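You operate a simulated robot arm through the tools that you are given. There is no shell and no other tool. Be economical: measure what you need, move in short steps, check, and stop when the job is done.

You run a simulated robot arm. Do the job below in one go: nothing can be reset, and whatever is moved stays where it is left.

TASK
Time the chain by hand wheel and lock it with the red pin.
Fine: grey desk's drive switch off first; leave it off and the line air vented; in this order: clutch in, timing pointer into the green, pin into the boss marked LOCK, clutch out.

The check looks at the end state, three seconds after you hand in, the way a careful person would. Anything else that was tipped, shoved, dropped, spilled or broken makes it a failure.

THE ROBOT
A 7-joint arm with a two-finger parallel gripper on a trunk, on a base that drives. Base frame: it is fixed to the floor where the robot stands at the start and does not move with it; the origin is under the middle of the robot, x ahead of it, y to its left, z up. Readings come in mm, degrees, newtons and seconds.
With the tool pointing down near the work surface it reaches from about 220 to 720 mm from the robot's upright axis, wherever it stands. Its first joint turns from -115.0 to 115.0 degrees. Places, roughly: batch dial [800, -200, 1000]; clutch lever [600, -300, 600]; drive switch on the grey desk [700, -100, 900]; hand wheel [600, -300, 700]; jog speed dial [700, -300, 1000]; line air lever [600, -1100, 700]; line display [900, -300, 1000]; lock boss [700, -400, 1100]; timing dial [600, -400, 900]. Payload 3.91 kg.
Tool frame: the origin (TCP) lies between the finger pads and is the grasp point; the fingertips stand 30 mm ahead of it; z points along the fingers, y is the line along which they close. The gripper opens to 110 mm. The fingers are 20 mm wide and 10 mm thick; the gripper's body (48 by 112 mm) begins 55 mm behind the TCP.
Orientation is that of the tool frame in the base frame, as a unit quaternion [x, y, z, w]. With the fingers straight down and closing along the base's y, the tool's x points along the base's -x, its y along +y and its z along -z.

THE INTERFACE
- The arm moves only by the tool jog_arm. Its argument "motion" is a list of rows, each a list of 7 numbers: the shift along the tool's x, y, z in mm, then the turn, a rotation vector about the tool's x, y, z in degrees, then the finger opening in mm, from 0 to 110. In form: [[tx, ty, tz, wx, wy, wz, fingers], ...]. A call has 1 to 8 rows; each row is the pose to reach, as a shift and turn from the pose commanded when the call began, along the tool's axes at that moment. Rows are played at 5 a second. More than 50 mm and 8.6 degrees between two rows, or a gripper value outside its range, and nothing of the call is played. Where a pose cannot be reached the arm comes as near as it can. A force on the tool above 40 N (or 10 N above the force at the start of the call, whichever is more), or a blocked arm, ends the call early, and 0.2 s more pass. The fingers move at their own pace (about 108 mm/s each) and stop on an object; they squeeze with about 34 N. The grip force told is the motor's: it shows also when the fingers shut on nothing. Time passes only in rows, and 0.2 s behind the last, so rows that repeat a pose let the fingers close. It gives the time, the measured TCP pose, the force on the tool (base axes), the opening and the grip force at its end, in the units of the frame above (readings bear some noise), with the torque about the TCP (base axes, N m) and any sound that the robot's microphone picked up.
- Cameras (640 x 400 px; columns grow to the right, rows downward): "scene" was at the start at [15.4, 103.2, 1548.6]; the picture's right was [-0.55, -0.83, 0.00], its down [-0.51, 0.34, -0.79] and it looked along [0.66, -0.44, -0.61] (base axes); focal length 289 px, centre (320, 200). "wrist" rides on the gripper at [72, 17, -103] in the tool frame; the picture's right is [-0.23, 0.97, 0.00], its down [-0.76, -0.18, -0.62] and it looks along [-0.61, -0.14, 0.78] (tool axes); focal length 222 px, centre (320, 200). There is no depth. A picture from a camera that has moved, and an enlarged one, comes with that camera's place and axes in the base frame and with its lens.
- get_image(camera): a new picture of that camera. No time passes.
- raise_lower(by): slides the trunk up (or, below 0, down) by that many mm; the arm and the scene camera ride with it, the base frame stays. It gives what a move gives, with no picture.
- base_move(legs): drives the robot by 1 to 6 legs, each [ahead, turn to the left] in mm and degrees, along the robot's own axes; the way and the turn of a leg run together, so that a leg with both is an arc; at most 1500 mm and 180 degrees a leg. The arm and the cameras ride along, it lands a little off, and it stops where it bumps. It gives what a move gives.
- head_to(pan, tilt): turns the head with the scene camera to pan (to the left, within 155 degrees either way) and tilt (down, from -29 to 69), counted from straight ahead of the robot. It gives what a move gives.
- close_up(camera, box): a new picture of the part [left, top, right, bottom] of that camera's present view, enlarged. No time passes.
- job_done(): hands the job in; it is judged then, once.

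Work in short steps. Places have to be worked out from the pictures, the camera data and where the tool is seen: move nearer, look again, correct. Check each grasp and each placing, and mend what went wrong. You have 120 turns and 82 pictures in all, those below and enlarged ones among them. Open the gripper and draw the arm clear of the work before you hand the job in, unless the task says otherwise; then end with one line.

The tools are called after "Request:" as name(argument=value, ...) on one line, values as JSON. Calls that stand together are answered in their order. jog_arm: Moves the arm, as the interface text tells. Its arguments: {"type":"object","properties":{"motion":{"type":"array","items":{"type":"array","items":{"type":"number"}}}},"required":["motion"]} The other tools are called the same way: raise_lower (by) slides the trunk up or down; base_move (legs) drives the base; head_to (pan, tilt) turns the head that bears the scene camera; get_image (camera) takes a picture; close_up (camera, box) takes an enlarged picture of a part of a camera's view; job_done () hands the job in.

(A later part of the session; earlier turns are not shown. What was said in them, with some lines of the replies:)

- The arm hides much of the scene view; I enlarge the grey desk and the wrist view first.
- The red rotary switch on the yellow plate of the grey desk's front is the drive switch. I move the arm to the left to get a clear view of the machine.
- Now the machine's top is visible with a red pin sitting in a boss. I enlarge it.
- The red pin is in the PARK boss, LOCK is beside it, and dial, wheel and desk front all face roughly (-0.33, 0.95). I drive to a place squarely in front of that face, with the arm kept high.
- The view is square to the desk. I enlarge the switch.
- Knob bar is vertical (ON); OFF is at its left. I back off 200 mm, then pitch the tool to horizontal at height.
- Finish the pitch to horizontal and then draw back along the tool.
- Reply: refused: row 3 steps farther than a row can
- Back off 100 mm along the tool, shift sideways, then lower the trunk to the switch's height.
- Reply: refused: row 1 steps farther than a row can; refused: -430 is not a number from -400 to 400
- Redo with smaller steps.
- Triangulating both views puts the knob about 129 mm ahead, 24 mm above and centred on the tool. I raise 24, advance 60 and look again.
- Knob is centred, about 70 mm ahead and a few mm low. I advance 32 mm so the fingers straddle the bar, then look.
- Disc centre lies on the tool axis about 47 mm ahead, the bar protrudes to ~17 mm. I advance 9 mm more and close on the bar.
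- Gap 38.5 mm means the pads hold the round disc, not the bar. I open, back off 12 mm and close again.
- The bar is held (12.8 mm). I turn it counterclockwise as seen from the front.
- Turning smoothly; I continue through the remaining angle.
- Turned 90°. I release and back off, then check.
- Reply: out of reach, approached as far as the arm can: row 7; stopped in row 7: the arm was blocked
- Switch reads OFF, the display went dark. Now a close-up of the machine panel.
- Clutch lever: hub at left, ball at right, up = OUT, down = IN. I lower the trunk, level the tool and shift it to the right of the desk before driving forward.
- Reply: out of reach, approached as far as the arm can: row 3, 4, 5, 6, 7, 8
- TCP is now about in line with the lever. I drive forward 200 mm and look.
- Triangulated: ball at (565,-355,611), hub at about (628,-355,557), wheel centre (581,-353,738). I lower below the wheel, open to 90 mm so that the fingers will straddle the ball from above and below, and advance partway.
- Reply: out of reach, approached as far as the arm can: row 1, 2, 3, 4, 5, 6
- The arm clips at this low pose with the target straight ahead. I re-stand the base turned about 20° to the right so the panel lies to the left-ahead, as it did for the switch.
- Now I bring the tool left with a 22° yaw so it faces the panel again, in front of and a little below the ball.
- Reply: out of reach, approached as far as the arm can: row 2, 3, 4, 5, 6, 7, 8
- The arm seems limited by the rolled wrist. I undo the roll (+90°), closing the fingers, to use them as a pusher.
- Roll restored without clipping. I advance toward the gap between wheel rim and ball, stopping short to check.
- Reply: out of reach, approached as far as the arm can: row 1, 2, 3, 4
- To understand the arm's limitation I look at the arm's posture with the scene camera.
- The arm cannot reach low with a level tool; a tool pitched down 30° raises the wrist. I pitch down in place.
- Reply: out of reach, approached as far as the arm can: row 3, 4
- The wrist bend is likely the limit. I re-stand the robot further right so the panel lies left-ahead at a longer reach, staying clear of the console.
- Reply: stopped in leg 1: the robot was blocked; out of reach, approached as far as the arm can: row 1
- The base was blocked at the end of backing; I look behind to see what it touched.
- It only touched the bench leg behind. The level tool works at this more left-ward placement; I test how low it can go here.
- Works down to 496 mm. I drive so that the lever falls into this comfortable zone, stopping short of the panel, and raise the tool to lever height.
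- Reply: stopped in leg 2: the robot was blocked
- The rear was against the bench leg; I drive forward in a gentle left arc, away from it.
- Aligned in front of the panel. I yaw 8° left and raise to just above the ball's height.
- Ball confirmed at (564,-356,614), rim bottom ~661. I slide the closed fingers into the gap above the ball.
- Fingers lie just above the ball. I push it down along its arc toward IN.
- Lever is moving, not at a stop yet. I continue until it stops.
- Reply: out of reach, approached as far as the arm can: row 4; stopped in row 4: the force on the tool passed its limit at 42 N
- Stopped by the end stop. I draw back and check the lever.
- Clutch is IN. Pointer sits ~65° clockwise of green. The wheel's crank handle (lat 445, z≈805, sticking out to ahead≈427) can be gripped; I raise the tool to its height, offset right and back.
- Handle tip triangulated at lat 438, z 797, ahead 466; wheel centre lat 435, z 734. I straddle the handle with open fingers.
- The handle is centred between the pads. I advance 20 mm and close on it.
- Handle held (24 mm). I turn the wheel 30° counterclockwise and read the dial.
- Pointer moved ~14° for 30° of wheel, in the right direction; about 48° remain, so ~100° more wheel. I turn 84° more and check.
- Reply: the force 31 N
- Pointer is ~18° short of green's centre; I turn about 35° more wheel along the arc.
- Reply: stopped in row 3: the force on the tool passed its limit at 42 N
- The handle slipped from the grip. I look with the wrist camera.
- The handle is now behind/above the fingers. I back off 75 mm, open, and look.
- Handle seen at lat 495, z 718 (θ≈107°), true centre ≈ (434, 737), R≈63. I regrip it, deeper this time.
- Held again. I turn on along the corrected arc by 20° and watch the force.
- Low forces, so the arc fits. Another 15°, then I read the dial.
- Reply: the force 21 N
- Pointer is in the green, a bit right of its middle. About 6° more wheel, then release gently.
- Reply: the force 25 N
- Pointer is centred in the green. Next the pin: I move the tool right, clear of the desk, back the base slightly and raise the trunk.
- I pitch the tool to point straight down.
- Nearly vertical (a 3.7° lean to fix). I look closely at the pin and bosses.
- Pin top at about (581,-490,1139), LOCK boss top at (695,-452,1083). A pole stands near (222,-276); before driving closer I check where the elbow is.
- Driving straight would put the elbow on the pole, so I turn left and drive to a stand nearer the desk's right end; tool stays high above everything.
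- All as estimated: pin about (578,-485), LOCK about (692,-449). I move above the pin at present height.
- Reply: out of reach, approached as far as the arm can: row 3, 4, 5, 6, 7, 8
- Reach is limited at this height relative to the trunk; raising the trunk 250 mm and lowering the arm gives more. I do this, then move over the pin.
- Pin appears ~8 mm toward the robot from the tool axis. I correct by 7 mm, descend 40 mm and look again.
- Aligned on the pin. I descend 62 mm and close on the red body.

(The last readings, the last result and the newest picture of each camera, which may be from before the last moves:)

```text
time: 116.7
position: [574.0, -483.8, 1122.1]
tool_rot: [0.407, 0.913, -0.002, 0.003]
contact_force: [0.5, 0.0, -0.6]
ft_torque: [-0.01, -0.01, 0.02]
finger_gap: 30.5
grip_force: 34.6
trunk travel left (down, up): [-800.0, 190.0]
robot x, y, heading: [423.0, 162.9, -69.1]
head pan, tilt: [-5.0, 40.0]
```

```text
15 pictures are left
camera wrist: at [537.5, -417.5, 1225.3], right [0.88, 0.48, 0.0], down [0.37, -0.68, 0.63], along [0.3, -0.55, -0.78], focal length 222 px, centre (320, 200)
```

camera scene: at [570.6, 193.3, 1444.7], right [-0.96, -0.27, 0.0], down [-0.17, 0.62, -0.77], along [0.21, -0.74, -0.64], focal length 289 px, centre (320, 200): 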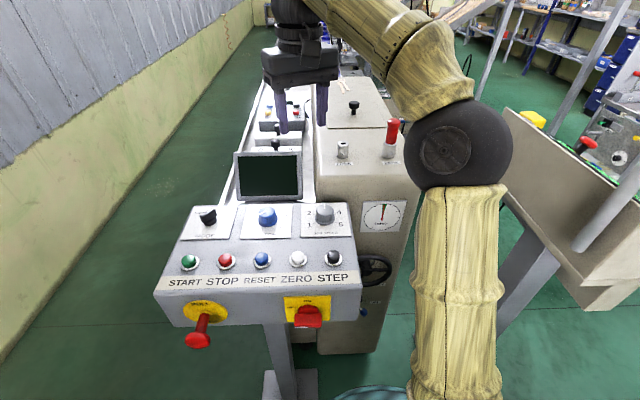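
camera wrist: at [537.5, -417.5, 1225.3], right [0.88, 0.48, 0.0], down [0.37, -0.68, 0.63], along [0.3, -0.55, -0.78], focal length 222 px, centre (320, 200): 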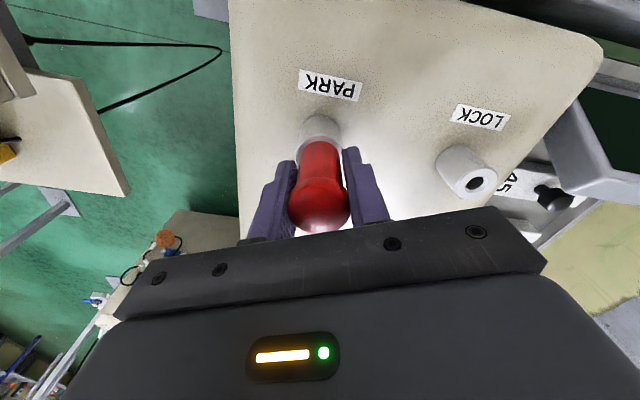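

Held (about 30 mm). I lift straight up 80 mm.

Request:
jog_arm(motion=[[0, 0, -15, 0, 0, 0, 0], [0, 0, -35, 0, 0, 0, 0], [0, 0, -60, 0, 0, 0, 0], [0, 0, -85, 0, 0, 0, 0], [0, 0, -85, 0, 0, 0, 0]])

Request:
get_image(camera="wrist")

Request:
get_image(camera="scene")

```text
time: 117.9
position: [574.8, -483.3, 1207.6]
tool_rot: [0.408, 0.913, -0.003, 0.004]
contact_force: [-0.1, -0.2, -1.1]
ft_torque: [-0.01, 0.0, 0.0]
finger_gap: 30.4
grip_force: 34.3
trunk travel left (down, up): [-800.0, 190.0]
robot x, y, heading: [420.8, 168.0, -69.2]
head pan, tilt: [-5.0, 40.0]
```

```text
14 pictures are left
camera wrist: at [537.8, -417.7, 1310.8], right [0.88, 0.48, 0.0], down [0.37, -0.68, 0.63], along [0.3, -0.55, -0.78], focal length 222 px, centre (320, 200)
```

wrist: 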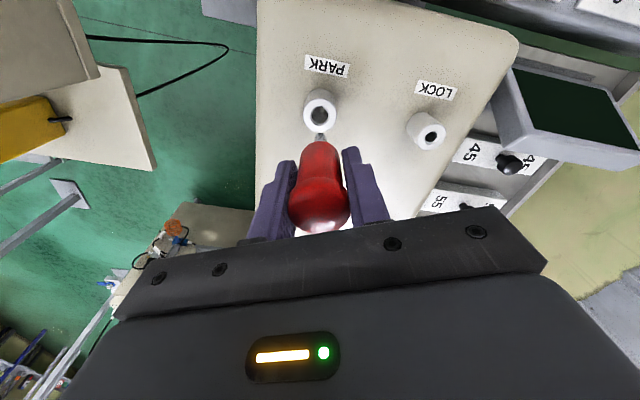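

```text
13 pictures are left
camera scene: at [570.7, 192.8, 1694.7], right [-0.96, -0.27, 0.0], down [-0.18, 0.62, -0.77], along [0.21, -0.74, -0.64], focal length 289 px, centre (320, 200)
```

scene: 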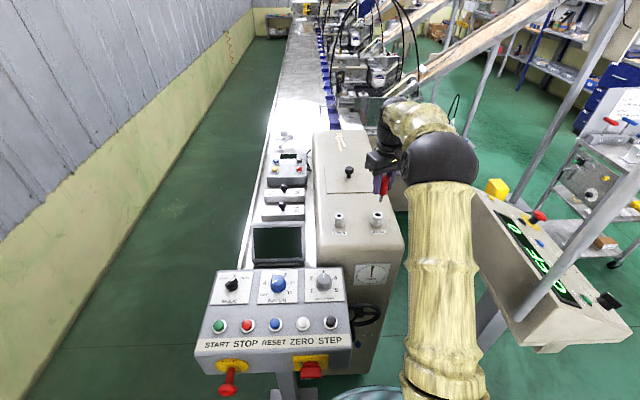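

The pin is out. I move it over the LOCK boss, about (115, 37) mm away, staying high.

Request:
jog_arm(motion=[[-12, 27, 0, 0, 0, 0, 0], [-24, 54, 0, 0, 0, 0, 0], [-36, 81, 0, 0, 0, 0, 0], [-49.5, 110, 0, 0, 0, 0, 0], [-49.5, 110, 0, 0, 0, 0, 0]])

Request:
close_up(camera="wrist", box=[240, 60, 400, 240])

Request:
close_up(camera="scene", box=[300, 130, 420, 250])

```text
time: 119.1
position: [688.3, -446.1, 1206.9]
tool_rot: [0.407, 0.913, -0.003, 0.003]
contact_force: [-0.3, 0.1, -0.7]
ft_torque: [-0.01, -0.02, -0.05]
finger_gap: 30.5
grip_force: 33.8
trunk travel left (down, up): [-800.0, 190.0]
robot x, y, heading: [421.8, 167.1, -69.4]
head pan, tilt: [-5.0, 40.0]
```

```text
2.22 times, centred on (320, 150) of wrist
camera zoom: at [651.5, -380.4, 1309.5], right [0.88, 0.48, 0.0], down [0.37, -0.68, 0.63], along [0.3, -0.55, -0.78], focal length 494 px, centre (320, 311)
```

zoom: 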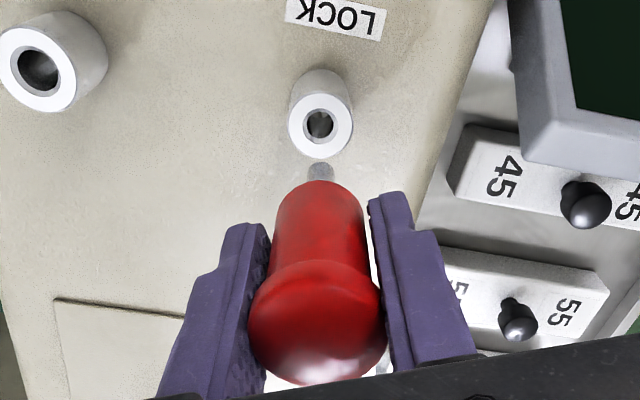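

```text
3.33 times, centred on (360, 190) of scene
camera zoom: at [570.1, 193.1, 1694.8], right [-0.96, -0.27, 0.0], down [-0.17, 0.62, -0.77], along [0.21, -0.74, -0.64], focal length 963 px, centre (187, 233)
```

zoom: 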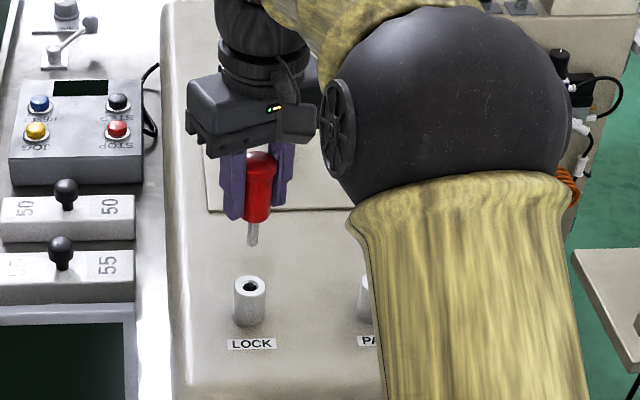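

The pin hangs nearly over the LOCK hole (within a few mm). I descend 38 mm to just above and check alignment from both cameras.

Request:
jog_arm(motion=[[0, 0, 13, 0, 0, 0, 0], [0, 0, 26, 0, 0, 0, 0], [0, 0, 38, 0, 0, 0, 0], [0, 0, 38, 0, 0, 0, 0]])

Request:
close_up(camera="wrist", box=[270, 80, 370, 180])

Request:
close_up(camera="scene", box=[315, 185, 365, 235])

```text
time: 120.1
position: [688.2, -445.5, 1169.6]
tool_rot: [0.408, 0.913, -0.002, 0.004]
contact_force: [0.2, 0.6, -0.4]
ft_torque: [-0.01, 0.01, 0.02]
finger_gap: 30.3
grip_force: 33.6
trunk travel left (down, up): [-800.0, 190.0]
robot x, y, heading: [422.7, 168.1, -69.0]
head pan, tilt: [-5.0, 40.0]
```

```text
4.00 times, centred on (320, 130) of wrist
camera zoom: at [652.3, -380.0, 1272.3], right [0.88, 0.48, 0.0], down [0.37, -0.68, 0.63], along [0.3, -0.55, -0.78], focal length 888 px, centre (320, 480)
```

zoom: 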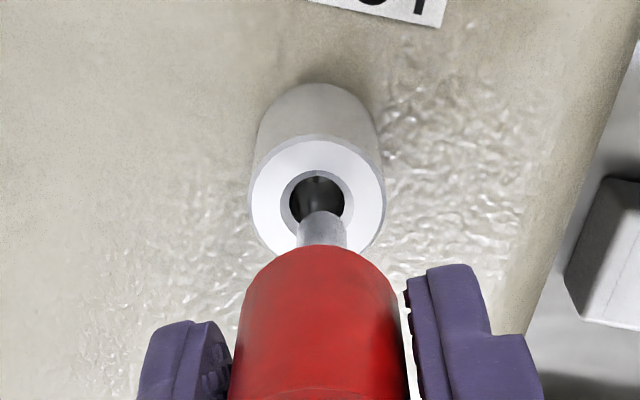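

```text
8.00 times, centred on (340, 210) of scene
camera zoom: at [570.7, 193.3, 1694.7], right [-0.96, -0.27, 0.0], down [-0.18, 0.62, -0.77], along [0.21, -0.74, -0.64], focal length 2311 px, centre (160, 120)
```

zoom: 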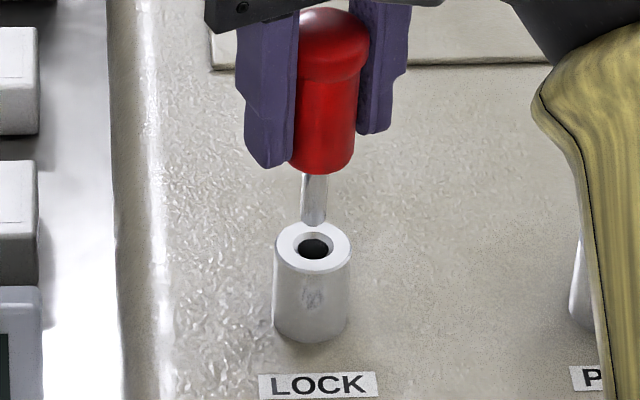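

Both views agree within ~1 mm. I lower slowly into the boss, watching force.

Request:
jog_arm(motion=[[0.5, 0, 7, 0, 0, 0, 0], [0.5, 0, 14, 0, 0, 0, 0], [0.5, 0, 20, 0, 0, 0, 0], [0.5, 0, 26, 0, 0, 0, 0]])

```text
time: 121.1
position: [688.6, -445.8, 1142.9]
tool_rot: [0.408, 0.913, -0.002, 0.003]
contact_force: [0.4, -0.2, -1.0]
ft_torque: [-0.04, -0.01, 0.01]
finger_gap: 30.0
grip_force: 34.0
trunk travel left (down, up): [-800.0, 190.0]
robot x, y, heading: [424.4, 167.4, -69.0]
head pan, tilt: [-5.0, 40.0]
```

No contact force with the tip already inside the bore. I continue down to seat it.

Request:
jog_arm(motion=[[0, 0, 7, 0, 0, 0, 0], [0, 0, 14, 0, 0, 0, 0], [0, 0, 19, 0, 0, 0, 0], [0, 0, 22, 0, 0, 0, 0], [0, 0, 24, 0, 0, 0, 0]])

Request:
close_up(camera="scene", box=[315, 175, 375, 235])

```text
time: 122.3
position: [688.4, -445.2, 1123.0]
tool_rot: [0.408, 0.913, -0.005, 0.007]
contact_force: [0.9, -1.4, 30.9]
ft_torque: [-0.01, -0.03, -0.02]
finger_gap: 30.9
grip_force: 33.4
trunk travel left (down, up): [-800.0, 190.0]
robot x, y, heading: [421.2, 168.7, -69.3]
head pan, tilt: [-5.0, 40.0]
```

```text
6.67 times, centred on (345, 205) of scene
camera zoom: at [569.4, 196.5, 1695.3], right [-0.96, -0.27, 0.0], down [-0.17, 0.62, -0.77], along [0.21, -0.74, -0.64], focal length 1926 px, centre (153, 167)
```

zoom: 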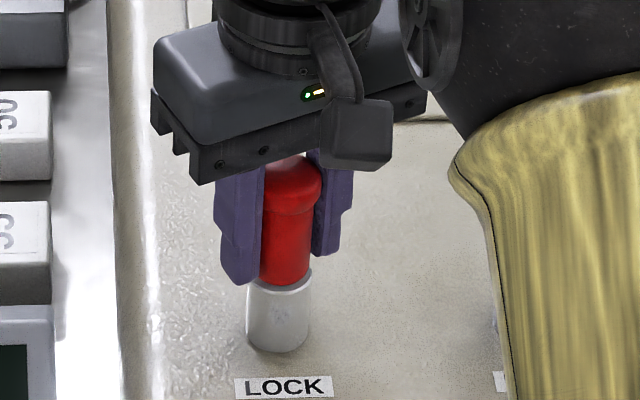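

The pin is seated flush on the LOCK boss. I release and rise clear.

Request:
jog_arm(motion=[[0, 0, -2, 0, 0, 0, 0], [0, 0, -2, 0, 0, 0, 50], [0, 0, -2, 0, 0, 0, 60], [0, 0, -30, 0, 0, 0, 60], [0, 0, -60, 0, 0, 0, 60], [0, 0, -90, 0, 0, 0, 60], [0, 0, -115, 0, 0, 0, 60]])

Request:
close_up(camera="scene", box=[300, 160, 420, 300])

```text
time: 123.9
position: [687.4, -444.4, 1234.1]
tool_rot: [0.408, 0.913, -0.001, 0.003]
contact_force: [-1.1, -0.1, 0.1]
ft_torque: [0.02, 0.01, 0.0]
finger_gap: 60.1
grip_force: 0.1
trunk travel left (down, up): [-800.0, 190.0]
robot x, y, heading: [425.9, 165.7, -69.1]
head pan, tilt: [-5.0, 40.0]
```

```text
2.86 times, centred on (360, 230) of scene
camera zoom: at [570.6, 193.4, 1694.7], right [-0.96, -0.27, 0.0], down [-0.18, 0.62, -0.77], along [0.21, -0.74, -0.64], focal length 825 px, centre (206, 114)
```

zoom: 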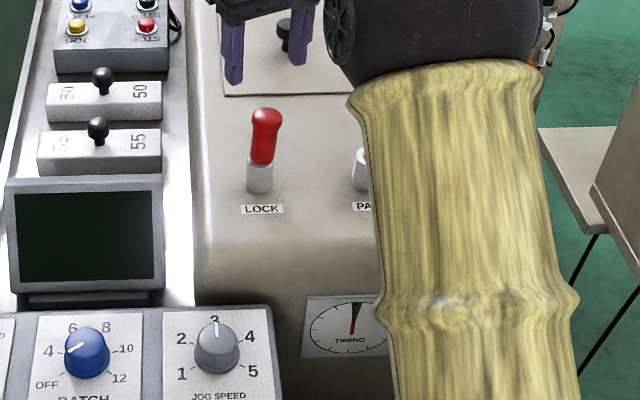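

Pin is in LOCK, pointer still in the green. Now back to the clutch: I retrace the base and arm moves, starting with backing off and drawing the arm in and up.

Request:
base_move(legs=[[-238, 0]])

Request:
jog_arm(motion=[[10, 15, -32, 0, 0, 0, 60], [25, 35, -64, 0, 0, 0, 60], [40, 55, -96, 0, 0, 0, 60], [55, 75, -128, 0, 0, 0, 60], [70, 95, -160, 0, 0, 0, 60], [85, 115, -192, 0, 0, 0, 60], [98, 138, -224, 0, 0, 0, 60], [112, 160, -254, 0, 0, 0, 60]])

Request:
raise_lower(by=-250)

```text
time: 125.8
position: [600.5, -223.6, 1235.3]
tool_rot: [0.41, 0.912, -0.002, 0.003]
contact_force: [0.1, 0.8, 0.4]
ft_torque: [-0.02, 0.01, -0.02]
finger_gap: 59.9
grip_force: 0.1
trunk travel left (down, up): [-800.0, 190.0]
robot x, y, heading: [337.2, 389.3, -69.3]
head pan, tilt: [-5.0, 40.0]
```

```text
time: 127.6
position: [645.9, -31.3, 1487.3]
tool_rot: [0.41, 0.912, -0.003, 0.003]
contact_force: [0.5, -0.6, -0.3]
ft_torque: [-0.02, 0.0, 0.01]
finger_gap: 59.9
grip_force: 0.1
trunk travel left (down, up): [-800.0, 190.0]
robot x, y, heading: [341.2, 390.1, -69.3]
head pan, tilt: [-5.0, 40.0]
```

```text
time: 130.2
position: [645.6, -32.6, 1236.9]
tool_rot: [0.409, 0.912, -0.003, 0.003]
contact_force: [0.3, -0.2, -0.5]
ft_torque: [0.01, -0.01, -0.03]
finger_gap: 60.1
grip_force: 0.0
trunk travel left (down, up): [-550.0, 440.0]
robot x, y, heading: [339.1, 388.2, -69.5]
head pan, tilt: [-5.0, 40.0]
```

Now I turn the base back 23° right and pitch the tool up to horizontal.

Request:
base_move(legs=[[0, -22.8]])

Request:
jog_arm(motion=[[0, 0, 0, 0, -8, 0, 60], [0, 0, 0, 0, -16, 0, 60], [0, 0, 0, 0, -24, 0, 60], [0, 0, 0, 0, -32, 0, 60], [0, 0, 0, 0, -40, 0, 60], [0, 0, 0, 0, -48, 0, 60], [0, 0, 0, 0, -56, 0, 60], [0, 0, 0, 0, -64, 0, 60]])

Request:
jog_arm(motion=[[0, 0, 0, 0, -8, 0, 0], [0, 0, 0, 0, -16, 0, 0], [0, 0, 0, 0, -24, 0, 0], [0, 0, 0, 0, -26, 0, 0]])

```text
time: 132.2
position: [459.9, -120.4, 1237.4]
tool_rot: [0.582, 0.813, -0.003, 0.003]
contact_force: [-0.3, 1.1, -0.4]
ft_torque: [0.02, -0.02, 0.02]
finger_gap: 60.0
grip_force: 0.0
trunk travel left (down, up): [-550.0, 440.0]
robot x, y, heading: [339.5, 391.1, -92.3]
head pan, tilt: [-5.0, 40.0]
```

```text
time: 134.0
position: [460.8, -118.7, 1236.8]
tool_rot: [0.491, 0.688, -0.311, 0.435]
contact_force: [0.1, 0.1, 0.5]
ft_torque: [-0.02, -0.01, 0.0]
finger_gap: 60.1
grip_force: 0.1
trunk travel left (down, up): [-550.0, 440.0]
robot x, y, heading: [337.6, 389.8, -92.1]
head pan, tilt: [-5.0, 40.0]
```

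```text
time: 135.0
position: [460.1, -118.9, 1236.7]
tool_rot: [0.409, 0.572, -0.414, 0.578]
contact_force: [-0.1, 0.0, 0.5]
ft_torque: [0.0, 0.03, -0.01]
finger_gap: 0.2
grip_force: 34.6
trunk travel left (down, up): [-550.0, 440.0]
robot x, y, heading: [340.8, 390.3, -92.2]
head pan, tilt: [-5.0, 40.0]
```

Shift 15 mm right for clearance from the desk, then lower the trunk 550 mm.

Request:
jog_arm(motion=[[0, -15, -10, 0, 0, 0, 0]])

Request:
raise_lower(by=-400)

Request:
raise_lower(by=-150)

Request:
base_move(legs=[[88, 0]])

```text
time: 135.4
position: [443.0, -114.6, 1237.0]
tool_rot: [0.409, 0.573, -0.413, 0.578]
contact_force: [-0.2, -1.8, -1.1]
ft_torque: [0.01, -0.01, -0.01]
finger_gap: 0.0
grip_force: 34.1
trunk travel left (down, up): [-550.0, 440.0]
robot x, y, heading: [344.3, 386.4, -92.3]
head pan, tilt: [-5.0, 40.0]
```

```text
time: 139.2
position: [442.7, -114.6, 837.6]
tool_rot: [0.408, 0.574, -0.412, 0.578]
contact_force: [0.9, 0.3, -0.3]
ft_torque: [0.01, 0.0, 0.0]
finger_gap: 0.0
grip_force: 33.8
trunk travel left (down, up): [-150.0, 840.0]
robot x, y, heading: [337.1, 385.8, -92.4]
head pan, tilt: [-5.0, 40.0]
```

```text
time: 141.0
position: [442.4, -114.2, 685.7]
tool_rot: [0.41, 0.573, -0.414, 0.577]
contact_force: [0.6, 0.2, 0.3]
ft_torque: [0.0, -0.01, -0.02]
finger_gap: 0.0
grip_force: 34.1
trunk travel left (down, up): [0.0, 990.0]
robot x, y, heading: [337.8, 391.0, -92.4]
head pan, tilt: [-5.0, 40.0]
```

```text
time: 142.2
position: [439.4, -201.5, 687.2]
tool_rot: [0.408, 0.574, -0.412, 0.579]
contact_force: [-0.6, 0.3, -0.2]
ft_torque: [0.01, -0.02, 0.0]
finger_gap: 0.0
grip_force: 33.8
trunk travel left (down, up): [0.0, 990.0]
robot x, y, heading: [334.6, 301.7, -92.2]
head pan, tilt: [-5.0, 40.0]
```

I drive ~95 mm further so the low lever lies where the arm reached lowest before, then lower the tool at a lateral offset.

Request:
base_move(legs=[[95, -3]])

Request:
jog_arm(motion=[[35, 0, 0, 0, 0, 0, 0], [70, 0, 0, 0, 0, 0, 0], [105, 10, 0, 0, 0, 0, 0], [140, 25, 0, 0, 0, 0, 0], [170, 45, 0, 0, 0, 0, 0], [200, 65, 0, 0, 0, 0, 0], [212, 85, 0, 0, 0, 0, 0], [212, 90, 0, 0, 0, 0, 0]])

```text
time: 143.4
position: [406.3, -300.3, 686.7]
tool_rot: [0.424, 0.562, -0.428, 0.567]
contact_force: [-1.1, -0.2, 0.5]
ft_torque: [0.0, 0.02, 0.0]
finger_gap: 0.3
grip_force: 34.1
trunk travel left (down, up): [0.0, 990.0]
robot x, y, heading: [328.5, 210.6, -95.6]
head pan, tilt: [-5.0, 40.0]
```

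```text
time: 145.2
position: [499.4, -298.2, 479.5]
tool_rot: [0.424, 0.562, -0.428, 0.567]
contact_force: [-0.2, -0.5, -0.3]
ft_torque: [-0.03, 0.01, 0.01]
finger_gap: 0.0
grip_force: 33.7
out of reach, approached as far as the arm can: row 5, 6, 7, 8
trunk travel left (down, up): [0.0, 990.0]
robot x, y, heading: [328.2, 205.8, -95.5]
head pan, tilt: [-5.0, 40.0]
```

Height 479 reached. I move left and ahead, beneath the ball, then look.

Request:
jog_arm(motion=[[1, 25, 10, 0, 0, 0, 0], [1, 46, 25, 0, 0, 0, 0], [1, 46, 42, 0, 0, 0, 0], [1, 46, 60, 0, 0, 0, 0], [1, 46, 60, 0, 0, 0, 0]])

Request:
get_image(camera="wrist")

```text
time: 146.4
position: [559.8, -344.3, 478.3]
tool_rot: [0.425, 0.562, -0.429, 0.566]
contact_force: [0.0, 0.1, -0.6]
ft_torque: [0.0, 0.03, -0.01]
finger_gap: 0.2
grip_force: 33.6
trunk travel left (down, up): [0.0, 990.0]
robot x, y, heading: [328.2, 210.1, -95.3]
head pan, tilt: [-5.0, 40.0]
```

```text
6 pictures are left
camera wrist: at [548.4, -241.3, 406.1], right [0.94, 0.27, 0.23], down [-0.34, 0.56, 0.76], along [0.08, -0.79, 0.61], focal length 222 px, centre (320, 200)
```

wrist: 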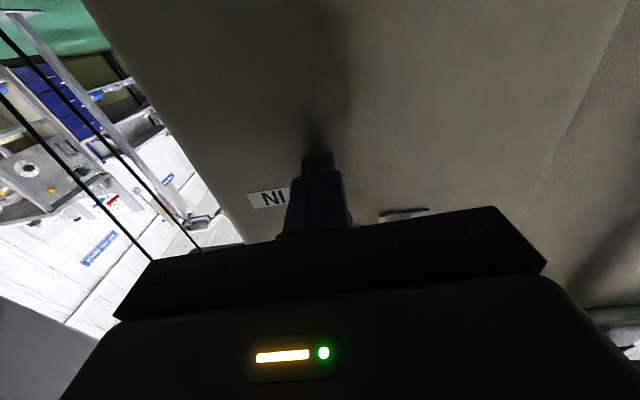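

Fingers are under the ball. I push it up along its arc toward OUT.

Request:
jog_arm(motion=[[-9, 2, 0, 0, 0, 0, 0], [-24, -6, 0, 0, 0, 0, 0], [-40, -13, 0, 0, 0, 0, 0], [-56, -17, 0, 0, 0, 0, 0], [-72, -17, 0, 0, 0, 0, 0], [-88, -11, 0, 0, 0, 0, 0], [-100, -4, 0, 0, 0, 0, 0]])

Request:
get_image(camera="wrist")

```text
time: 148.0
position: [557.3, -343.3, 579.5]
tool_rot: [0.424, 0.562, -0.428, 0.567]
contact_force: [-0.5, 0.7, -0.3]
ft_torque: [0.05, 0.01, 0.06]
finger_gap: 0.0
grip_force: 34.1
trunk travel left (down, up): [0.0, 990.0]
robot x, y, heading: [326.5, 205.2, -95.3]
head pan, tilt: [-5.0, 40.0]
```

```text
5 pictures are left
camera wrist: at [544.9, -240.3, 506.4], right [0.94, 0.27, 0.23], down [-0.34, 0.56, 0.76], along [0.08, -0.79, 0.61], focal length 222 px, centre (320, 200)
```

wrist: 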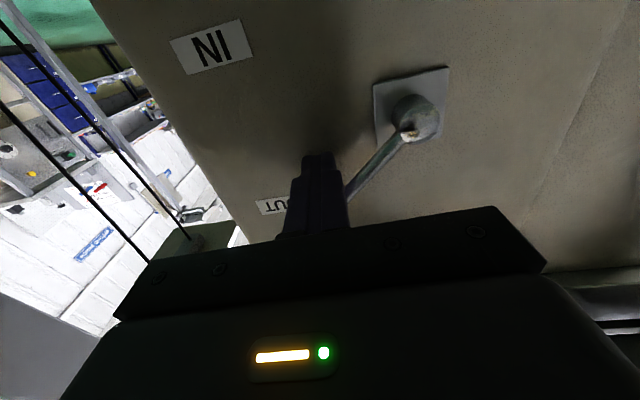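

The lever is up near OUT. I push on gently until the stop is felt.

Request:
jog_arm(motion=[[-5, 2, 0, 0, 0, 0, 0], [-10, 4, 0, 0, 0, 0, 0], [-15, 6, 0, 0, 0, 0, 0], [-19, 7, 0, 0, 0, 0, 0]])

```text
time: 149.0
position: [561.5, -340.8, 589.3]
tool_rot: [0.428, 0.569, -0.424, 0.56]
contact_force: [-3.2, 2.4, -6.7]
ft_torque: [-0.02, 0.02, 0.02]
finger_gap: 0.0
grip_force: 34.0
trunk travel left (down, up): [0.0, 990.0]
robot x, y, heading: [331.0, 205.4, -95.0]
head pan, tilt: [-5.0, 40.0]
stopped in row 4: the force on the tool passed its limit at 43 N (the readings are from after the stop); the commanded pose is now the measured one
```

The stop was met. I ease down, draw back 110 mm and inspect the panel.

Request:
jog_arm(motion=[[5, 0, 0, 0, 0, 0, 0], [5, 0, -35, 0, 0, 0, 0], [5, 0, -70, 0, 0, 0, 0], [5, -30, -100, 0, 0, 0, 20], [5, -65, -110, 0, 0, 0, 40], [5, -100, -110, 0, 0, 0, 60]])

Request:
head_to(pan=22, tilt=18)

Request:
get_image(camera="scene")

```text
time: 150.4
position: [436.6, -263.6, 588.5]
tool_rot: [0.428, 0.568, -0.425, 0.56]
contact_force: [1.1, 0.5, -0.4]
ft_torque: [0.02, -0.02, -0.04]
finger_gap: 60.0
grip_force: 0.1
out of reach, approached as far as the arm can: row 6
trunk travel left (down, up): [0.0, 990.0]
robot x, y, heading: [329.2, 204.3, -95.1]
head pan, tilt: [-5.0, 40.0]
```

```text
time: 151.3
position: [437.8, -265.0, 588.1]
tool_rot: [0.427, 0.567, -0.425, 0.561]
contact_force: [-0.3, 0.1, 0.0]
ft_torque: [-0.04, -0.02, 0.01]
finger_gap: 59.6
grip_force: 0.1
trunk travel left (down, up): [0.0, 990.0]
robot x, y, heading: [327.7, 207.8, -95.0]
head pan, tilt: [22.0, 18.0]
```

```text
4 pictures are left
camera scene: at [517.2, 161.0, 929.3], right [-0.96, -0.29, 0.0], down [-0.09, 0.3, -0.95], along [0.27, -0.91, -0.31], focal length 289 px, centre (320, 200)
```

scene: 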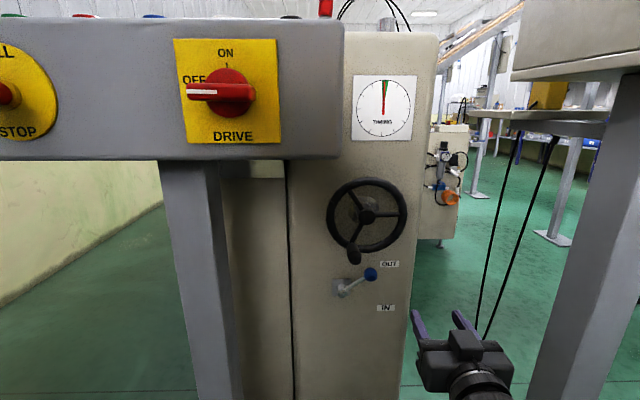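

Clutch OUT, pointer green, switch OFF. I enlarge for confirmation.

Request:
close_up(camera="scene", box=[310, 60, 430, 320])

Request:
close_up(camera="scene", box=[320, 240, 420, 320])

```text
1.54 times, centred on (370, 190) of scene
camera zoom: at [517.2, 161.0, 929.3], right [-0.96, -0.29, 0.0], down [-0.09, 0.3, -0.95], along [0.27, -0.91, -0.31], focal length 444 px, centre (243, 215)
```

zoom: 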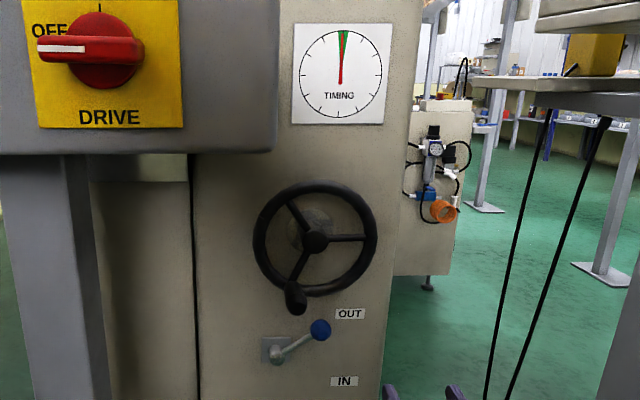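

```text
5.00 times, centred on (370, 280) of scene
camera zoom: at [517.2, 161.0, 929.3], right [-0.96, -0.29, 0.0], down [-0.09, 0.3, -0.95], along [0.27, -0.91, -0.31], focal length 1444 px, centre (70, -200)
```

zoom: 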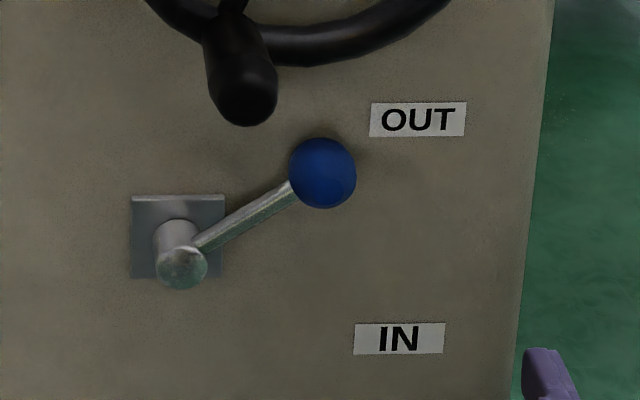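

Lever is exactly as at its original OUT position; everything is in the end state. I back the robot clear and hand in.

Request:
base_move(legs=[[-90, 0]])

Request:
job_done()

```text
time: 152.5
position: [444.5, -174.7, 588.7]
tool_rot: [0.427, 0.567, -0.425, 0.562]
contact_force: [-0.1, -0.7, -0.1]
ft_torque: [0.05, 0.0, 0.03]
finger_gap: 59.8
grip_force: 0.1
trunk travel left (down, up): [0.0, 990.0]
robot x, y, heading: [339.0, 301.6, -95.5]
head pan, tilt: [22.0, 18.0]
```

```text
The job is handed in.
```

The job is handed in: drive switch off, then clutch in, pointer in the green, red pin seated in LOCK and clutch back out. I never touched the line air lever; both displays read NO AIR at the start and I did not re-read them. The base bumped a bench leg once while backing, with nothing seen moved.
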